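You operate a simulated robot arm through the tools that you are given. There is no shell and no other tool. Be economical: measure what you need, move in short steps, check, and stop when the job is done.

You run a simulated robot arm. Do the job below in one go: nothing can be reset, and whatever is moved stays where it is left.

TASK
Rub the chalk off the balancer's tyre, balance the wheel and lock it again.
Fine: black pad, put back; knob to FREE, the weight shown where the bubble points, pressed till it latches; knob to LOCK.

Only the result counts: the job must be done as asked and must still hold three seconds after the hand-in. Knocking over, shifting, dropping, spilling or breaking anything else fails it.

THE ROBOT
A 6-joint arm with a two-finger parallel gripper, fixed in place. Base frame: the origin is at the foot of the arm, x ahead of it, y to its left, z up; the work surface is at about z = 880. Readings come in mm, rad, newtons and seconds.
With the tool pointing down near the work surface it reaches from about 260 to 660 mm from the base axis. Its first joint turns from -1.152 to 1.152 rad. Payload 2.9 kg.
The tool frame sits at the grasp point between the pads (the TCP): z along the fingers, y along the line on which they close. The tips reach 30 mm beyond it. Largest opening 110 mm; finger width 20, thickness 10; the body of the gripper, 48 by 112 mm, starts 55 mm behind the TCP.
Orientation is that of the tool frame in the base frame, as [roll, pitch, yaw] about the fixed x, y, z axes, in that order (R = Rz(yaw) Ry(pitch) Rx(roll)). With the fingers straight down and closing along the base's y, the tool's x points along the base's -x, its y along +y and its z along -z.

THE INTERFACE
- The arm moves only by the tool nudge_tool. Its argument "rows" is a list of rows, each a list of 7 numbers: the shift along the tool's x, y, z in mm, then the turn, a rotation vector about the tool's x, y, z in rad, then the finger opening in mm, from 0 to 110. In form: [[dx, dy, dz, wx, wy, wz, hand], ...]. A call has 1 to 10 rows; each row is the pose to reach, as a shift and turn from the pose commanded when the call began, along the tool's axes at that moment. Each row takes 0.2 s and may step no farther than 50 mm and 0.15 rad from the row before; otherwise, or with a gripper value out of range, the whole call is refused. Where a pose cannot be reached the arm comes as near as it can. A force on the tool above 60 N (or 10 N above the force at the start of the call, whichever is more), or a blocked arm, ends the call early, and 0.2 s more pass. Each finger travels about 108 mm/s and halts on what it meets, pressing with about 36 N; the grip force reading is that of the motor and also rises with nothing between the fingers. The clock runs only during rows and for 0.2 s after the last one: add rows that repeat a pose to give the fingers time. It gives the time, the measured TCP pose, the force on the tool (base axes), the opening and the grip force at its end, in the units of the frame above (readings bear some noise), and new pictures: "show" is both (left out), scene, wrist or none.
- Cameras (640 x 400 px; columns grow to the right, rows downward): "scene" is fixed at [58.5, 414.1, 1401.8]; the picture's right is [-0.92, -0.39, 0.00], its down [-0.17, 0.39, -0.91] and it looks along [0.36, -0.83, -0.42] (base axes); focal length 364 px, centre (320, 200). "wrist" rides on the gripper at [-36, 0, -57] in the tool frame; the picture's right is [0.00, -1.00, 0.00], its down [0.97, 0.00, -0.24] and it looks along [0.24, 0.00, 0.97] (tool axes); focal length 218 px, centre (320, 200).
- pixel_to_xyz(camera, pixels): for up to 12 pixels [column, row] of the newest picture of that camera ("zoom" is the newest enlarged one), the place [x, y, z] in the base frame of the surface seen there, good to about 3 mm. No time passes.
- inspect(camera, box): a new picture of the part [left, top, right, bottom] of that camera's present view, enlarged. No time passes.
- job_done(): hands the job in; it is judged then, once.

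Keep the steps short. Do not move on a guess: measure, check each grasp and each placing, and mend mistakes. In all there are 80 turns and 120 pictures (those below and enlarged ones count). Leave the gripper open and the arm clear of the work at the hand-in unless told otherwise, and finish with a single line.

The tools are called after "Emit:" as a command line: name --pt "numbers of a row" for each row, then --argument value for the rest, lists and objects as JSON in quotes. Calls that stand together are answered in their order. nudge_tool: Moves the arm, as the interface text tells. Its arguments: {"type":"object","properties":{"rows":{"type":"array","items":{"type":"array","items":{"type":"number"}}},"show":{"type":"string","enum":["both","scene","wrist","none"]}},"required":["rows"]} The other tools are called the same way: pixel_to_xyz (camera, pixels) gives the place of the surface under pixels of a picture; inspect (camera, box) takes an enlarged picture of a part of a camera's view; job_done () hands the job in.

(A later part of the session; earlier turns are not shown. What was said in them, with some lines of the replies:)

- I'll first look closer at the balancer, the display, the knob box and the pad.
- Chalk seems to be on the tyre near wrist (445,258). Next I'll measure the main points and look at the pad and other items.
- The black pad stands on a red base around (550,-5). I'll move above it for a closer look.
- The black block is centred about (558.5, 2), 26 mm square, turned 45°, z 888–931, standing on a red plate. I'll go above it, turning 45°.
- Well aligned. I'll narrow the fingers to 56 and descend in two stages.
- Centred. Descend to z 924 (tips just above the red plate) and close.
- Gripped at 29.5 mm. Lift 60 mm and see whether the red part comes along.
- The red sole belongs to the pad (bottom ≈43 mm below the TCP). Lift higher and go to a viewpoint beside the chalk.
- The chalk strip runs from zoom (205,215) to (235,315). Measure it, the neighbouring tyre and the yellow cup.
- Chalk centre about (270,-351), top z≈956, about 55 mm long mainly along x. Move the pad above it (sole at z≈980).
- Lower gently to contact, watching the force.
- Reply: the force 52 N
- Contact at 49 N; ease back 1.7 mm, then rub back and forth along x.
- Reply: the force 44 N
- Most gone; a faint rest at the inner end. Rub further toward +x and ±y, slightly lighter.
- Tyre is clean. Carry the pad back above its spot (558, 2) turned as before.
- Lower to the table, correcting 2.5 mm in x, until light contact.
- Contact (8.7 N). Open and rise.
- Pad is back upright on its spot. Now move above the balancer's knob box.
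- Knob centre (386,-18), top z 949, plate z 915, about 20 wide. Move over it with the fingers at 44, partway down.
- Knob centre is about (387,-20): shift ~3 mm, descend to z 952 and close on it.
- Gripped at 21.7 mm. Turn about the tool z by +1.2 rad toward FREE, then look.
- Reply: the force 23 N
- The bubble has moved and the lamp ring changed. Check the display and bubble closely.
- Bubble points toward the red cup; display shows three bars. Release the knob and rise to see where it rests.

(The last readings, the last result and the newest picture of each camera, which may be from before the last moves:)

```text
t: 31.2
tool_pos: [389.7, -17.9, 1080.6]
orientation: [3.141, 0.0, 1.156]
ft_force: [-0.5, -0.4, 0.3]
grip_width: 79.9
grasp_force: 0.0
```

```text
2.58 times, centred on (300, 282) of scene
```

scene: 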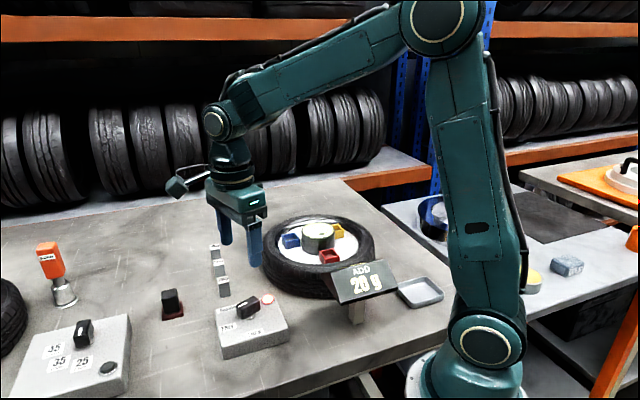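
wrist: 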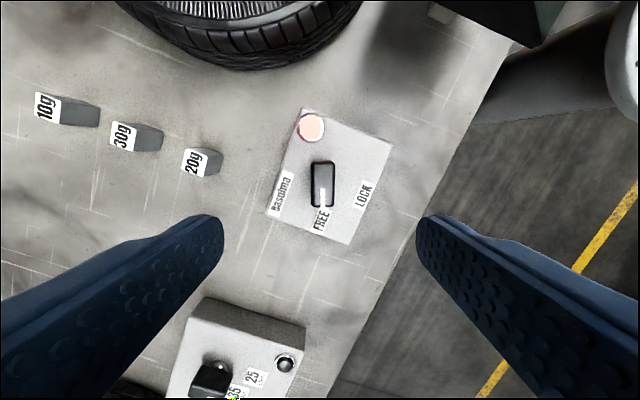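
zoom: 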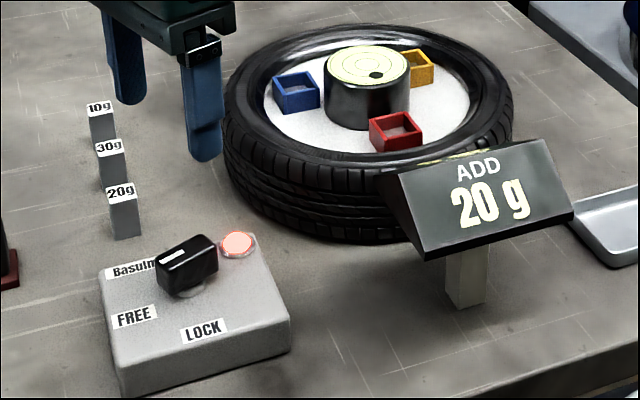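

Now FREE, lamp lit, display "20 g". Check the settled bubble.

Emit:
inspect --camera "scene" --box '[280, 210, 360, 272]'

Emit:
inspect --camera "wrist" --box '[20, 80, 240, 200]'

Emit:
pixel_to_xyz --camera "scene" --pixels '[[317, 227], [318, 228], [322, 229], [328, 257], [290, 240], [338, 231], [222, 278], [223, 290], [226, 278], [217, 278]]'

```text
6.45 times, centred on (320, 241) of scene
```

zoom: 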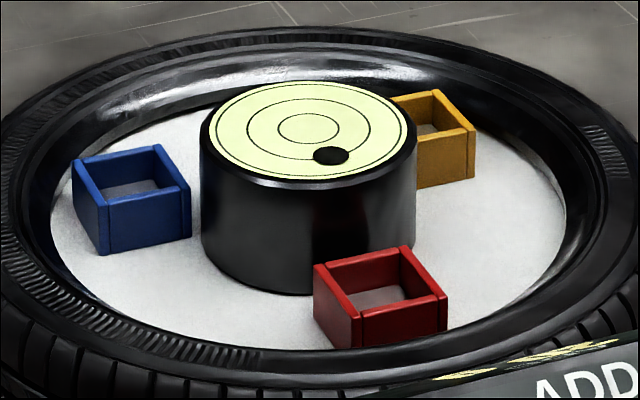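

```text
2.91 times, centred on (130, 140) of wrist
```

zoom: 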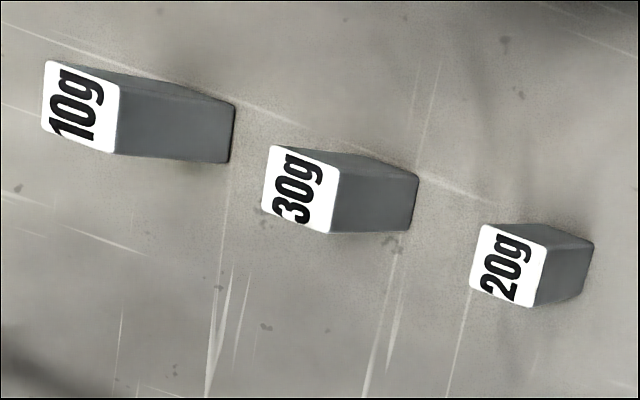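

```text
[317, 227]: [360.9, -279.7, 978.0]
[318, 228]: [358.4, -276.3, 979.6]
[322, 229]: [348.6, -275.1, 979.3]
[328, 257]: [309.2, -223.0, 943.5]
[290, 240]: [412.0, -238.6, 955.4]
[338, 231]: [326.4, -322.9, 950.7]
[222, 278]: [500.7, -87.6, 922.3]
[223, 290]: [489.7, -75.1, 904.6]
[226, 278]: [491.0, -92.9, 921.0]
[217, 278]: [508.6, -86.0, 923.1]
```

Emit:
pixel_to_xyz --camera "zoom" --pixels '[[500, 240]]'

Emit:
pixel_to_xyz --camera "scene" --pixels '[[331.2, 234.2], [327.8, 229.9]]'

```text
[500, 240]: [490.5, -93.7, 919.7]
```

```text
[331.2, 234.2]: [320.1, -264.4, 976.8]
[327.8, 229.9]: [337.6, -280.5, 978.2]
```

Emit:
pixel_to_xyz --camera "scene" --pixels '[[321.6, 234.2], [318.2, 229.9]]'

Emit:
pixel_to_xyz --camera "wrist" --pixels '[[193, 161], [186, 168], [189, 151], [198, 154], [196, 172], [212, 163]]'

```text
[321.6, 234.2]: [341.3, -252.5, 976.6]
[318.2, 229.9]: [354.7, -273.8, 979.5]
```

```text
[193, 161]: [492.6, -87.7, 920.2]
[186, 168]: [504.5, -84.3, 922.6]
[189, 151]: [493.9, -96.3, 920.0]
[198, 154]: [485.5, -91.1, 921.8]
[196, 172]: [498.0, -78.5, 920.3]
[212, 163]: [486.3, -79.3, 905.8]
```

Bubble points at the red cup (123° vs red 133°); the 20 g block sits at about (495,-87), top z 921. Move above it, turning back to yaw 2.356.

Emit:
nudge_tool --pt "-3 15 0 0 0 -0.134 80" --pt "-6 30 0 0 0 -0.268 80" --pt "-9 45 0 0 0 -0.4 80" --pt "-12 60 0 0 0 -0.534 80" --pt "-14 75 10 0 0 -0.668 80" --pt "-16 90 20 0 0 -0.8 70" --pt "-18 105 30 0 0 -0.934 60" --pt "-20 120 45 0 0 -1.068 60" --pt "-20.7 124 60 0 0 -1.2 60" --pt "-20.7 124 70 0 0 -1.2 60" --show "wrist"

Emit:
inspect --camera "wrist" --box '[270, 150, 370, 260]'

```text
t: 33.4
tool_pos: [492.5, -86.4, 1009.5]
orientation: [3.14, 0.001, 2.358]
ft_force: [0.6, 0.0, -0.1]
grip_width: 60.1
grasp_force: 0.0
```

wrist: 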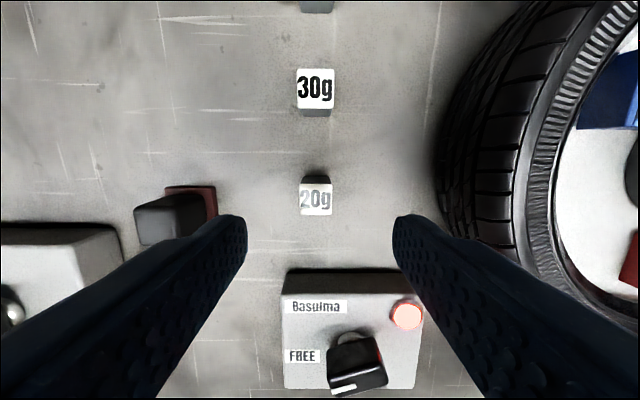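

```text
3.64 times, centred on (320, 205) of wrist
```

zoom: 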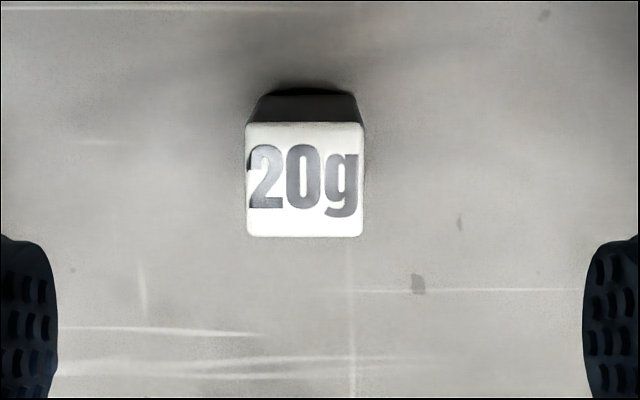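

Emit:
pixel_to_xyz --camera "zoom" --pixels '[[305, 180], [252, 180], [358, 180], [305, 130], [305, 230], [305, 110], [200, 230]]'

```text
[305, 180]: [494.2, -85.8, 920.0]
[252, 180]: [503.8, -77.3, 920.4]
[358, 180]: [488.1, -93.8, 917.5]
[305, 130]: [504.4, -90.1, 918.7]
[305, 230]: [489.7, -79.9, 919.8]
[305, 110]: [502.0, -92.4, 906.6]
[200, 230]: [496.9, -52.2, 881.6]
```

Block centre ~(495.5,-85.5), 22 mm wide. Descend to TCP z 934, gripping only the top ~16 mm.

Emit:
nudge_tool --pt "-1 2.5 25 0 0 0 50" --pt "-1 2.5 50 0 0 0 50" --pt "-1 2.5 75 0 0 0 50" --pt "-1 2.5 75 0 0 0 30" --pt "-1 2.5 75 0 0 0 12" --pt "-1 2.5 75 0 0 0 12" --show "wrist"

```text
t: 34.8
tool_pos: [493.2, -87.8, 935.7]
orientation: [3.141, 0.0, 2.357]
ft_force: [0.0, -0.3, 0.2]
grip_width: 22.0
grasp_force: 35.5
```

wrist: 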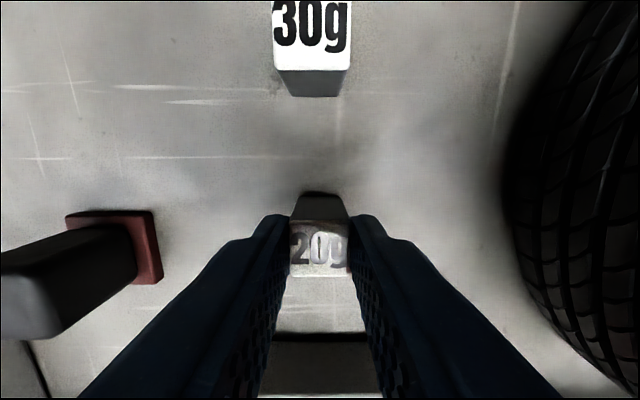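

Gripped at 22 mm. Lift and move to a viewing place beside the red cup.

Emit:
nudge_tool --pt "0 0 -40 0 0 0 12" --pt "0 0 -85 0 0 0 12" --pt "0 0 -130 0 0 0 12" --pt "9 -39 -135 0 0 0 12" --pt "18 -78 -135 0 0 0 12" --pt "27 -117 -135 0 0 0 12" --pt "36 -156 -135 0 0 0 12" --pt "36 -156 -135 0 0 0 12"

Emit:
inspect --camera "wrist" --box '[340, 140, 460, 230]'

```text
t: 36.6
tool_pos: [357.0, -169.5, 1070.2]
orientation: [-3.141, -0.002, 2.354]
ft_force: [-0.3, -0.2, 0.3]
grip_width: 21.6
grasp_force: 35.9
```

scene: 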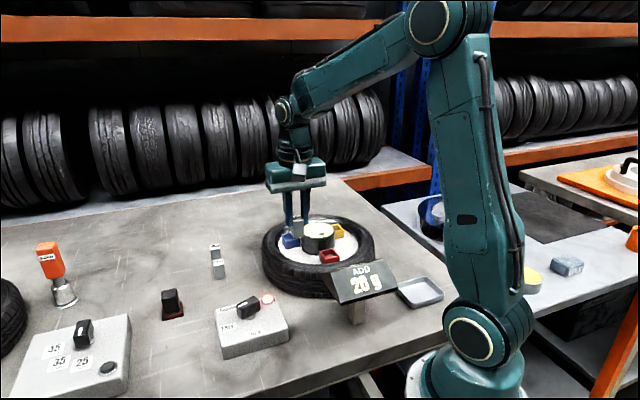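
wrist: 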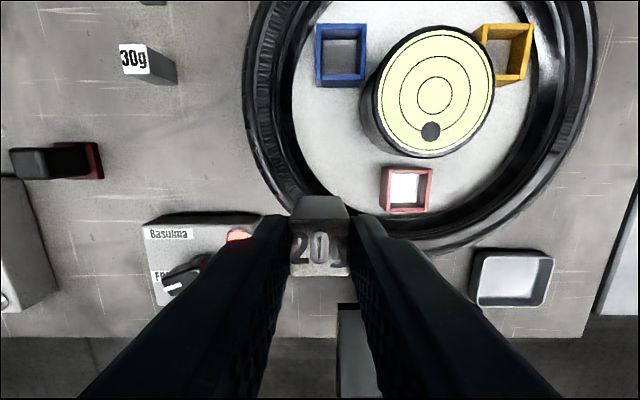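

```text
4.44 times, centred on (400, 185) of wrist
```

zoom: 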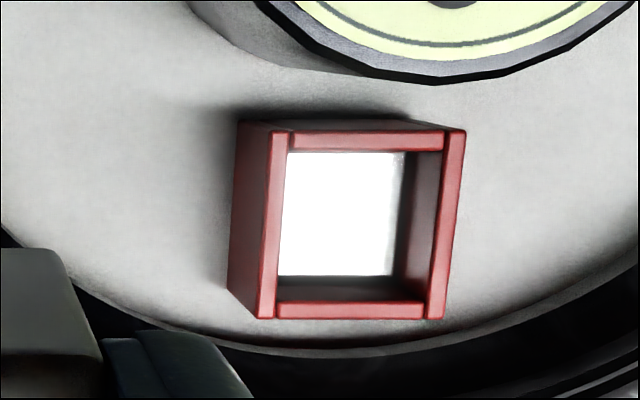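

The cup is well aligned with the tool. Measure its rim and floor.

Emit:
pixel_to_xyz --camera "zoom" --pixels '[[266, 225], [450, 225], [365, 138], [352, 310], [340, 210], [280, 138], [455, 140], [434, 310], [266, 310], [420, 190], [330, 215], [560, 200]]'

```text
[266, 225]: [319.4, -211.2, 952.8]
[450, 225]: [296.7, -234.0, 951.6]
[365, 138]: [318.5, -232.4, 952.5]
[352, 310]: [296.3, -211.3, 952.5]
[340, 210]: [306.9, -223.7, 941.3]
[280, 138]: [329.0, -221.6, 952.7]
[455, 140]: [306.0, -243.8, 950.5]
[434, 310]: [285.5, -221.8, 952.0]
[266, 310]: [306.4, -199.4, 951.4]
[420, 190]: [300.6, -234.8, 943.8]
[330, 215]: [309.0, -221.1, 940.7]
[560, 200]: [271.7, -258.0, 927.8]
```

Cup centre ≈ (307.3,-222), rim z 952, floor ≈ 941, inner ~28 mm. Move over it with the block bottom at ~z 963.

Emit:
nudge_tool --pt "-1 -36 0 0 0 0 12" --pt "-2 -72.3 0 0 0 0 12" --pt "-2 -72.3 25 0 0 0 12" --pt "-2 -72.3 52 0 0 0 12" --pt "-2 -72.3 52 0 0 0 12" --pt "-2 -72.3 52 0 0 0 12"

Emit:
inspect --camera "wrist" --box '[240, 150, 400, 250]'

Emit:
inspect --camera "scene" --box '[290, 220, 370, 270]'

```text
t: 38.0
tool_pos: [309.3, -224.1, 1019.0]
orientation: [-3.141, 0.0, 2.355]
ft_force: [-0.1, -0.1, -0.7]
grip_width: 21.7
grasp_force: 36.0
```

scene: 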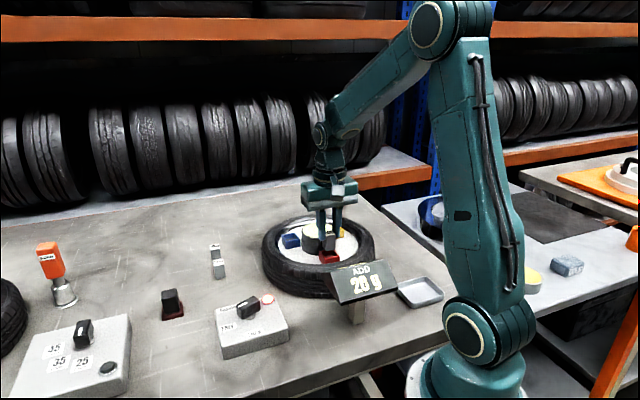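
wrist: 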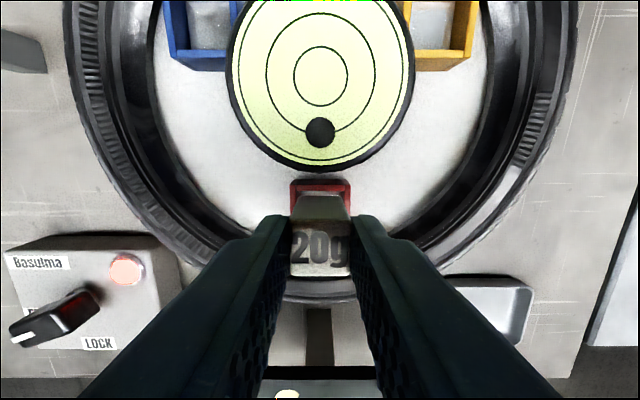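

```text
4.00 times, centred on (320, 200) of wrist
```

zoom: 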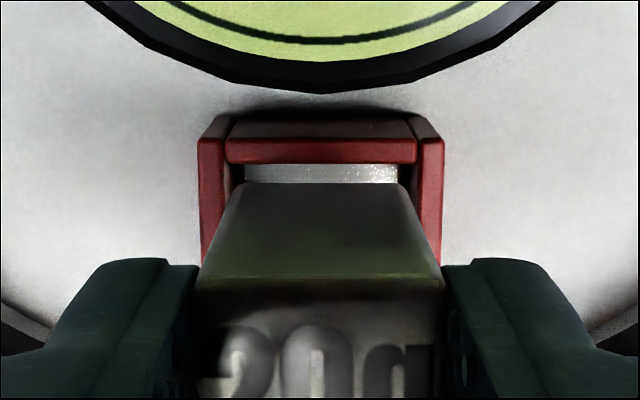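

```text
8.00 times, centred on (330, 245) of scene
```

zoom: 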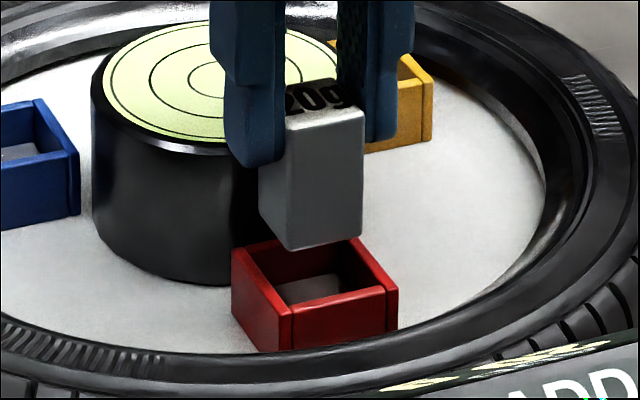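

Sideways fine, but along tool x the cup is ~2.8 mm farther out. Correct and lower in.

Emit:
nudge_tool --pt "2.8 -0.3 0 0 0 0 12" --pt "2.8 -0.3 6 0 0 0 12" --pt "2.8 -0.3 12 0 0 0 12" --pt "2.8 -0.3 17 0 0 0 12" --pt "2.8 -0.3 17 0 0 0 12"

Emit:
inspect --camera "scene" --box '[290, 220, 370, 270]'

Emit:
inspect --camera "wrist" --box '[240, 150, 400, 250]'

```text
t: 39.2
tool_pos: [306.3, -222.4, 1001.0]
orientation: [-3.141, 0.0, 2.355]
ft_force: [-0.9, 0.0, -0.4]
grip_width: 21.7
grasp_force: 36.0
```

scene: 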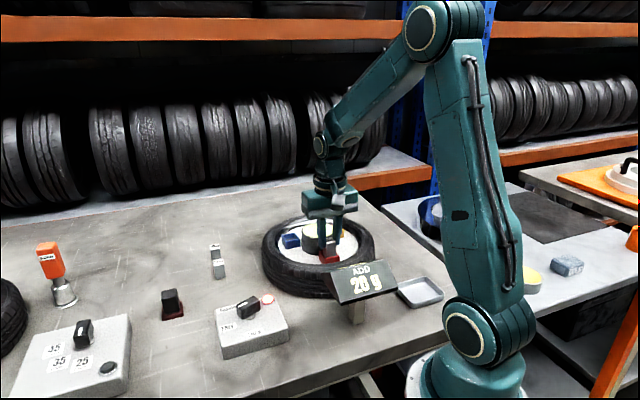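
wrist: 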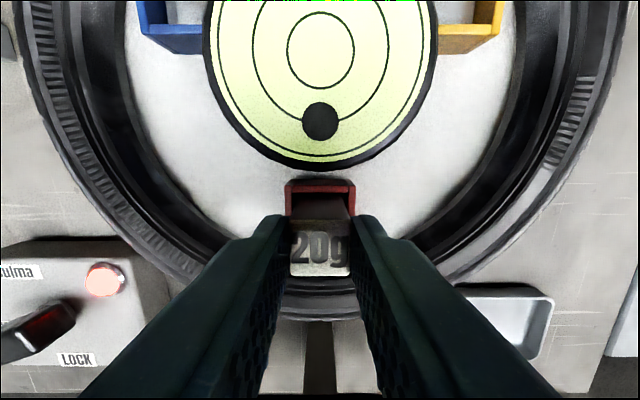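

```text
8.00 times, centred on (330, 245) of scene
```

zoom: 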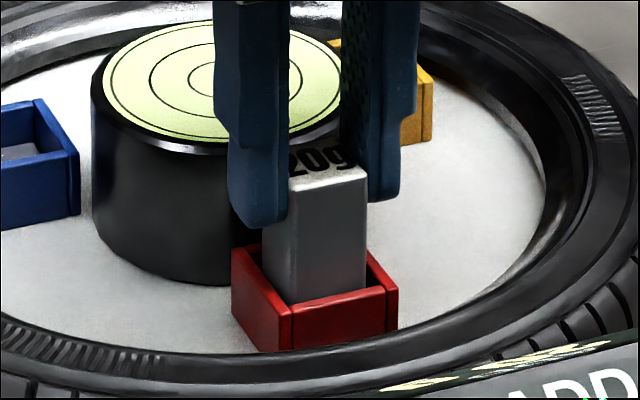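

```text
4.00 times, centred on (320, 200) of wrist
```

zoom: 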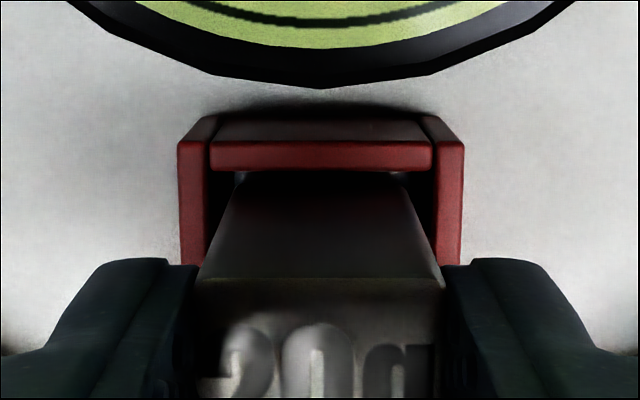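

Block is inside the cup. Lower on to the floor in small steps.

Emit:
nudge_tool --pt "0 0 2 0 0 0 12" --pt "0 0 4 0 0 0 12" --pt "0 0 6 0 0 0 12" --pt "0 0 7 0 0 0 12" --pt "0 0 8 0 0 0 12" --show "none"

```text
t: 40.4
tool_pos: [306.1, -221.7, 992.2]
orientation: [3.141, -0.001, 2.355]
ft_force: [0.0, 0.0, -0.9]
grip_width: 21.4
grasp_force: 36.0
```

Emit:
nudge_tool --pt "0 0 1.5 0 0 0 12" --pt "0 0 3 0 0 0 12" --pt "0 0 4 0 0 0 12" --pt "0 0 5 0 0 0 12" --show "wrist"

Emit:
inspect --camera "scene" --box '[290, 220, 370, 270]'

```text
t: 41.4
tool_pos: [306.4, -221.9, 988.6]
orientation: [3.139, 0.003, 2.358]
ft_force: [-1.9, 6.3, 22.0]
grip_width: 21.8
grasp_force: 35.9
```

wrist: 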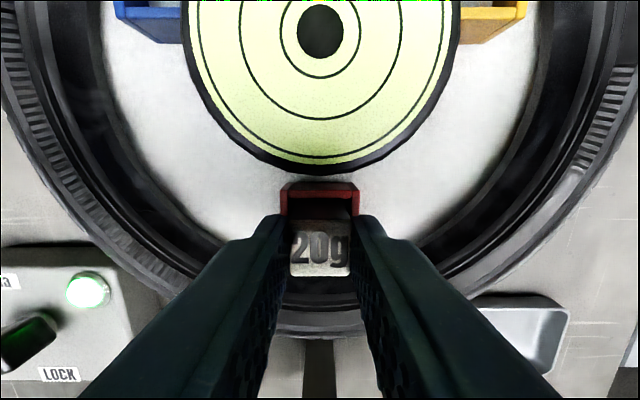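

```text
8.00 times, centred on (330, 245) of scene
```

zoom: 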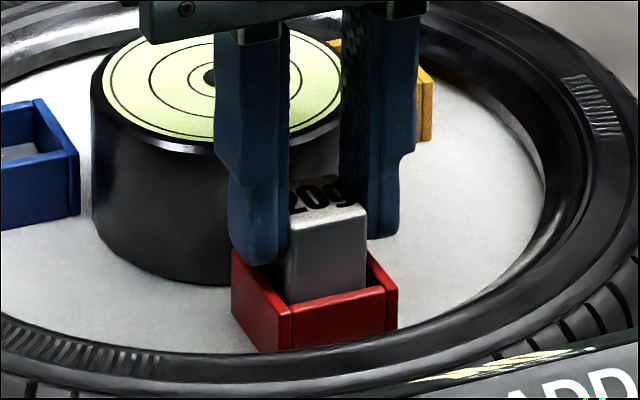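

The lamp is green and the bubble centred. Ease off, open the fingers and rise straight up, then check it holds.

Emit:
nudge_tool --pt "0 0 -1 0 0 0 24" --pt "0 0 -1 0 0 0 34" --pt "0 0 -1 0 0 0 40" --pt "0 0 -20 0 0 0 40" --pt "0 0 -50 0 0 0 40" --pt "0 0 -50 0 0 0 40"

Emit:
inspect --camera "scene" --box '[200, 205, 400, 330]'

Emit:
inspect --camera "wrist" --box '[240, 150, 400, 250]'

```text
t: 42.8
tool_pos: [305.7, -222.3, 1036.1]
orientation: [-3.141, 0.0, 2.357]
ft_force: [-0.4, 1.8, -0.2]
grip_width: 40.2
grasp_force: 0.1
```

scene: 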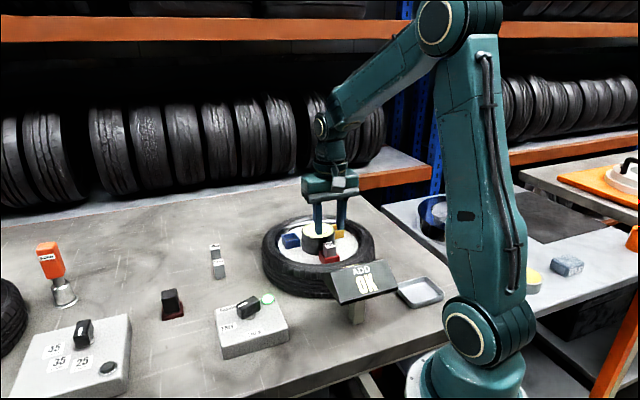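
wrist: 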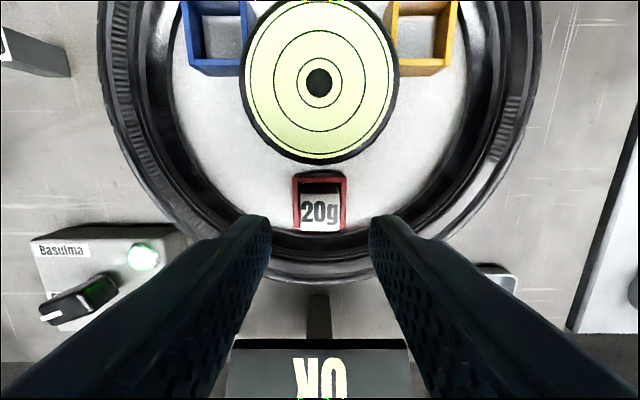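

```text
3.20 times, centred on (300, 268) of scene
```

zoom: 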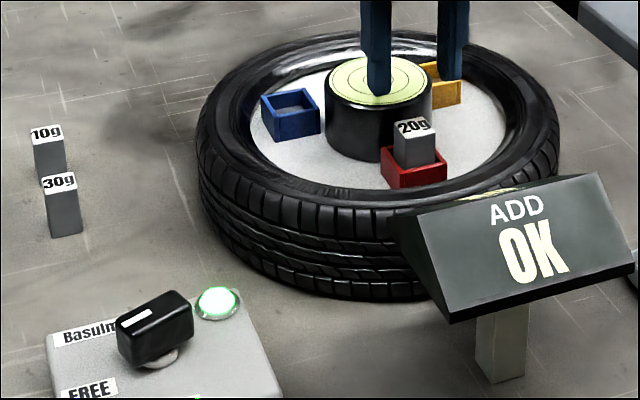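

```text
4.00 times, centred on (320, 200) of wrist
```

zoom: 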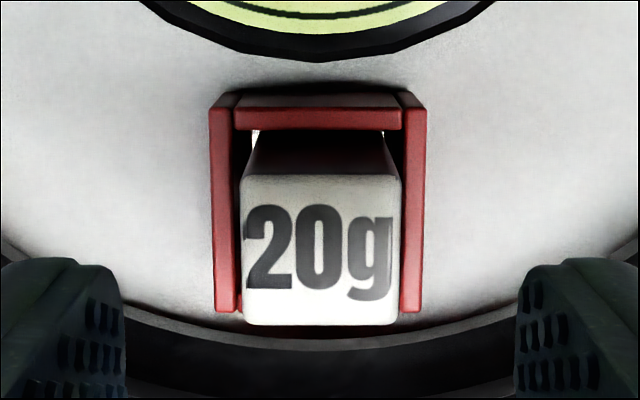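

Display reads OK, lamp green, block seated. Now go back over the knob, turned +1.2 rad.

Emit:
nudge_tool --pt "0 0 -44 0 0 0 50" --pt "10 23 -44 0 0 0.14 60" --pt "20 46 -44 0 0 0.28 60" --pt "30 69 -44 0 0 0.42 60" --pt "40 92 -44 0 0 0.56 60" --pt "50 115 -44 0 0 0.7 60" --pt "60 138 -44 0 0 0.84 60" --pt "70 165 -44 0 0 0.98 60" --pt "80 186 -30 0 0 1.1 60" --pt "86.8 201 0 0 0 1.2 60" --show "none"

Emit:
nudge_tool --pt "0 0 20 0 0 0 46" --pt "0 0 40 0 0 0 46" --pt "0 0 40 0 0 0 46" --show "wrist"

```text
t: 45.0
tool_pos: [386.8, -18.4, 1036.0]
orientation: [-3.142, 0.0, 1.156]
ft_force: [0.5, 0.4, -0.5]
grip_width: 60.0
grasp_force: 0.0
```

```text
t: 45.8
tool_pos: [386.4, -19.6, 996.5]
orientation: [-3.141, 0.001, 1.157]
ft_force: [0.4, 0.3, 0.3]
grip_width: 46.0
grasp_force: 0.0
```

wrist: 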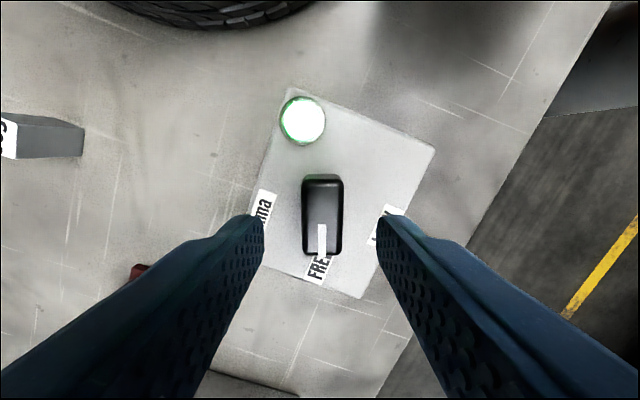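

Aligned on the knob. Descend and grip.

Emit:
nudge_tool --pt "0 -0.8 15 0 0 0 46" --pt "0 -0.8 30 0 0 0 46" --pt "0 -0.8 43 0 0 0 46" --pt "0 -0.8 43 0 0 0 28" --pt "0 -0.8 43 0 0 0 12" --pt "0 -0.8 43 0 0 0 12" --show "none"

```text
t: 47.2
tool_pos: [385.7, -16.8, 955.1]
orientation: [-3.135, 0.0, 1.16]
ft_force: [-18.3, 8.6, -0.9]
grip_width: 21.8
grasp_force: 44.5
```

Gripped with a side force of ~20 N; shift 1.2 mm to relieve it and turn back -1.2 rad to LOCK.

Emit:
nudge_tool --pt "0 -1.2 0 0 0 0 12" --pt "0 -1.2 0 0 0 -0.14 12" --pt "0 -1.2 0 0 0 -0.28 12" --pt "0 -1.2 0 0 0 -0.42 12" --pt "0 -1.2 0 0 0 -0.56 12" --pt "0 -1.2 0 0 0 -0.7 12" --pt "0 -1.2 0 0 0 -0.84 12" --pt "0 -1.2 0 0 0 -0.98 12" --pt "0 -1.2 0 0 0 -1.1 12" --pt "0 -1.2 0 0 0 -1.2 12" --show "none"

Emit:
nudge_tool --pt "0 0 0 0 0 0 30" --pt "0 0 0 0 0 0 44" --pt "0 0 0 0 0 0 44" --pt "0 0 -40 0 0 0 44" --pt "0 0 -80 0 0 0 70" --pt "0 0 -125 0 0 0 100"

Emit:
inspect --camera "wrist" --box '[240, 140, 400, 240]'

Emit:
inspect --camera "scene" --box '[200, 205, 400, 360]'

```text
t: 49.4
tool_pos: [384.9, -17.8, 953.9]
orientation: [-3.141, -0.002, 2.359]
ft_force: [-14.4, 4.8, -9.9]
grip_width: 21.7
grasp_force: 44.7
```

```text
t: 50.8
tool_pos: [383.3, -16.4, 1079.1]
orientation: [3.142, 0.001, 2.356]
ft_force: [0.1, 0.7, 0.3]
grip_width: 99.9
grasp_force: 0.0
```

scene: 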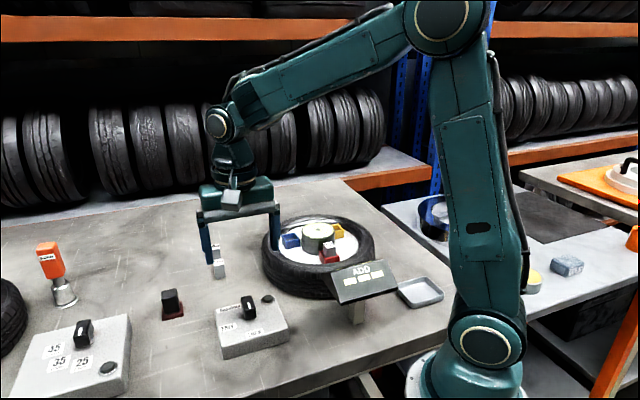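
wrist: 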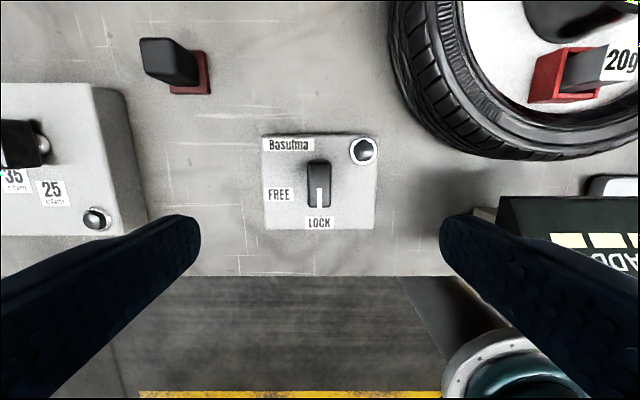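

```text
4.00 times, centred on (320, 190) of wrist
```

zoom: 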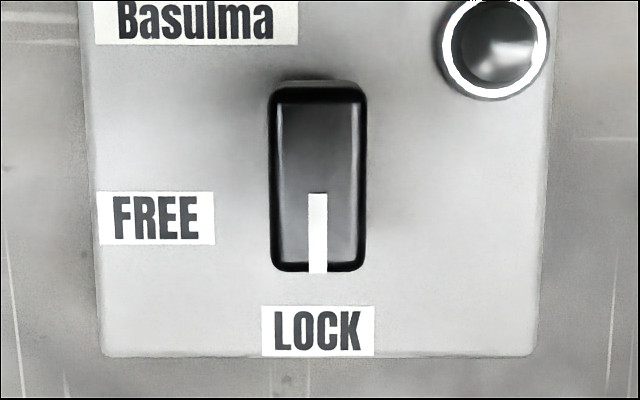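

```text
2.58 times, centred on (300, 282) of scene
```

zoom: 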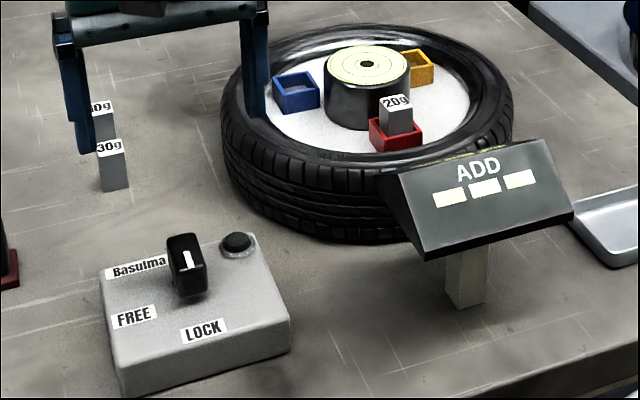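

Knob at LOCK, lamp off and display back to bars as at the start, 20 g block in the red cup, chalk gone, pad on its spot; gripper open and clear at z 1079. Handing in.

Emit:
job_done

```text
The job is handed in.
```

Job handed in: the chalk is rubbed off and the pad is back on its spot, the 20 g weight is latched in the red cup (the display read OK), and the knob is at LOCK.
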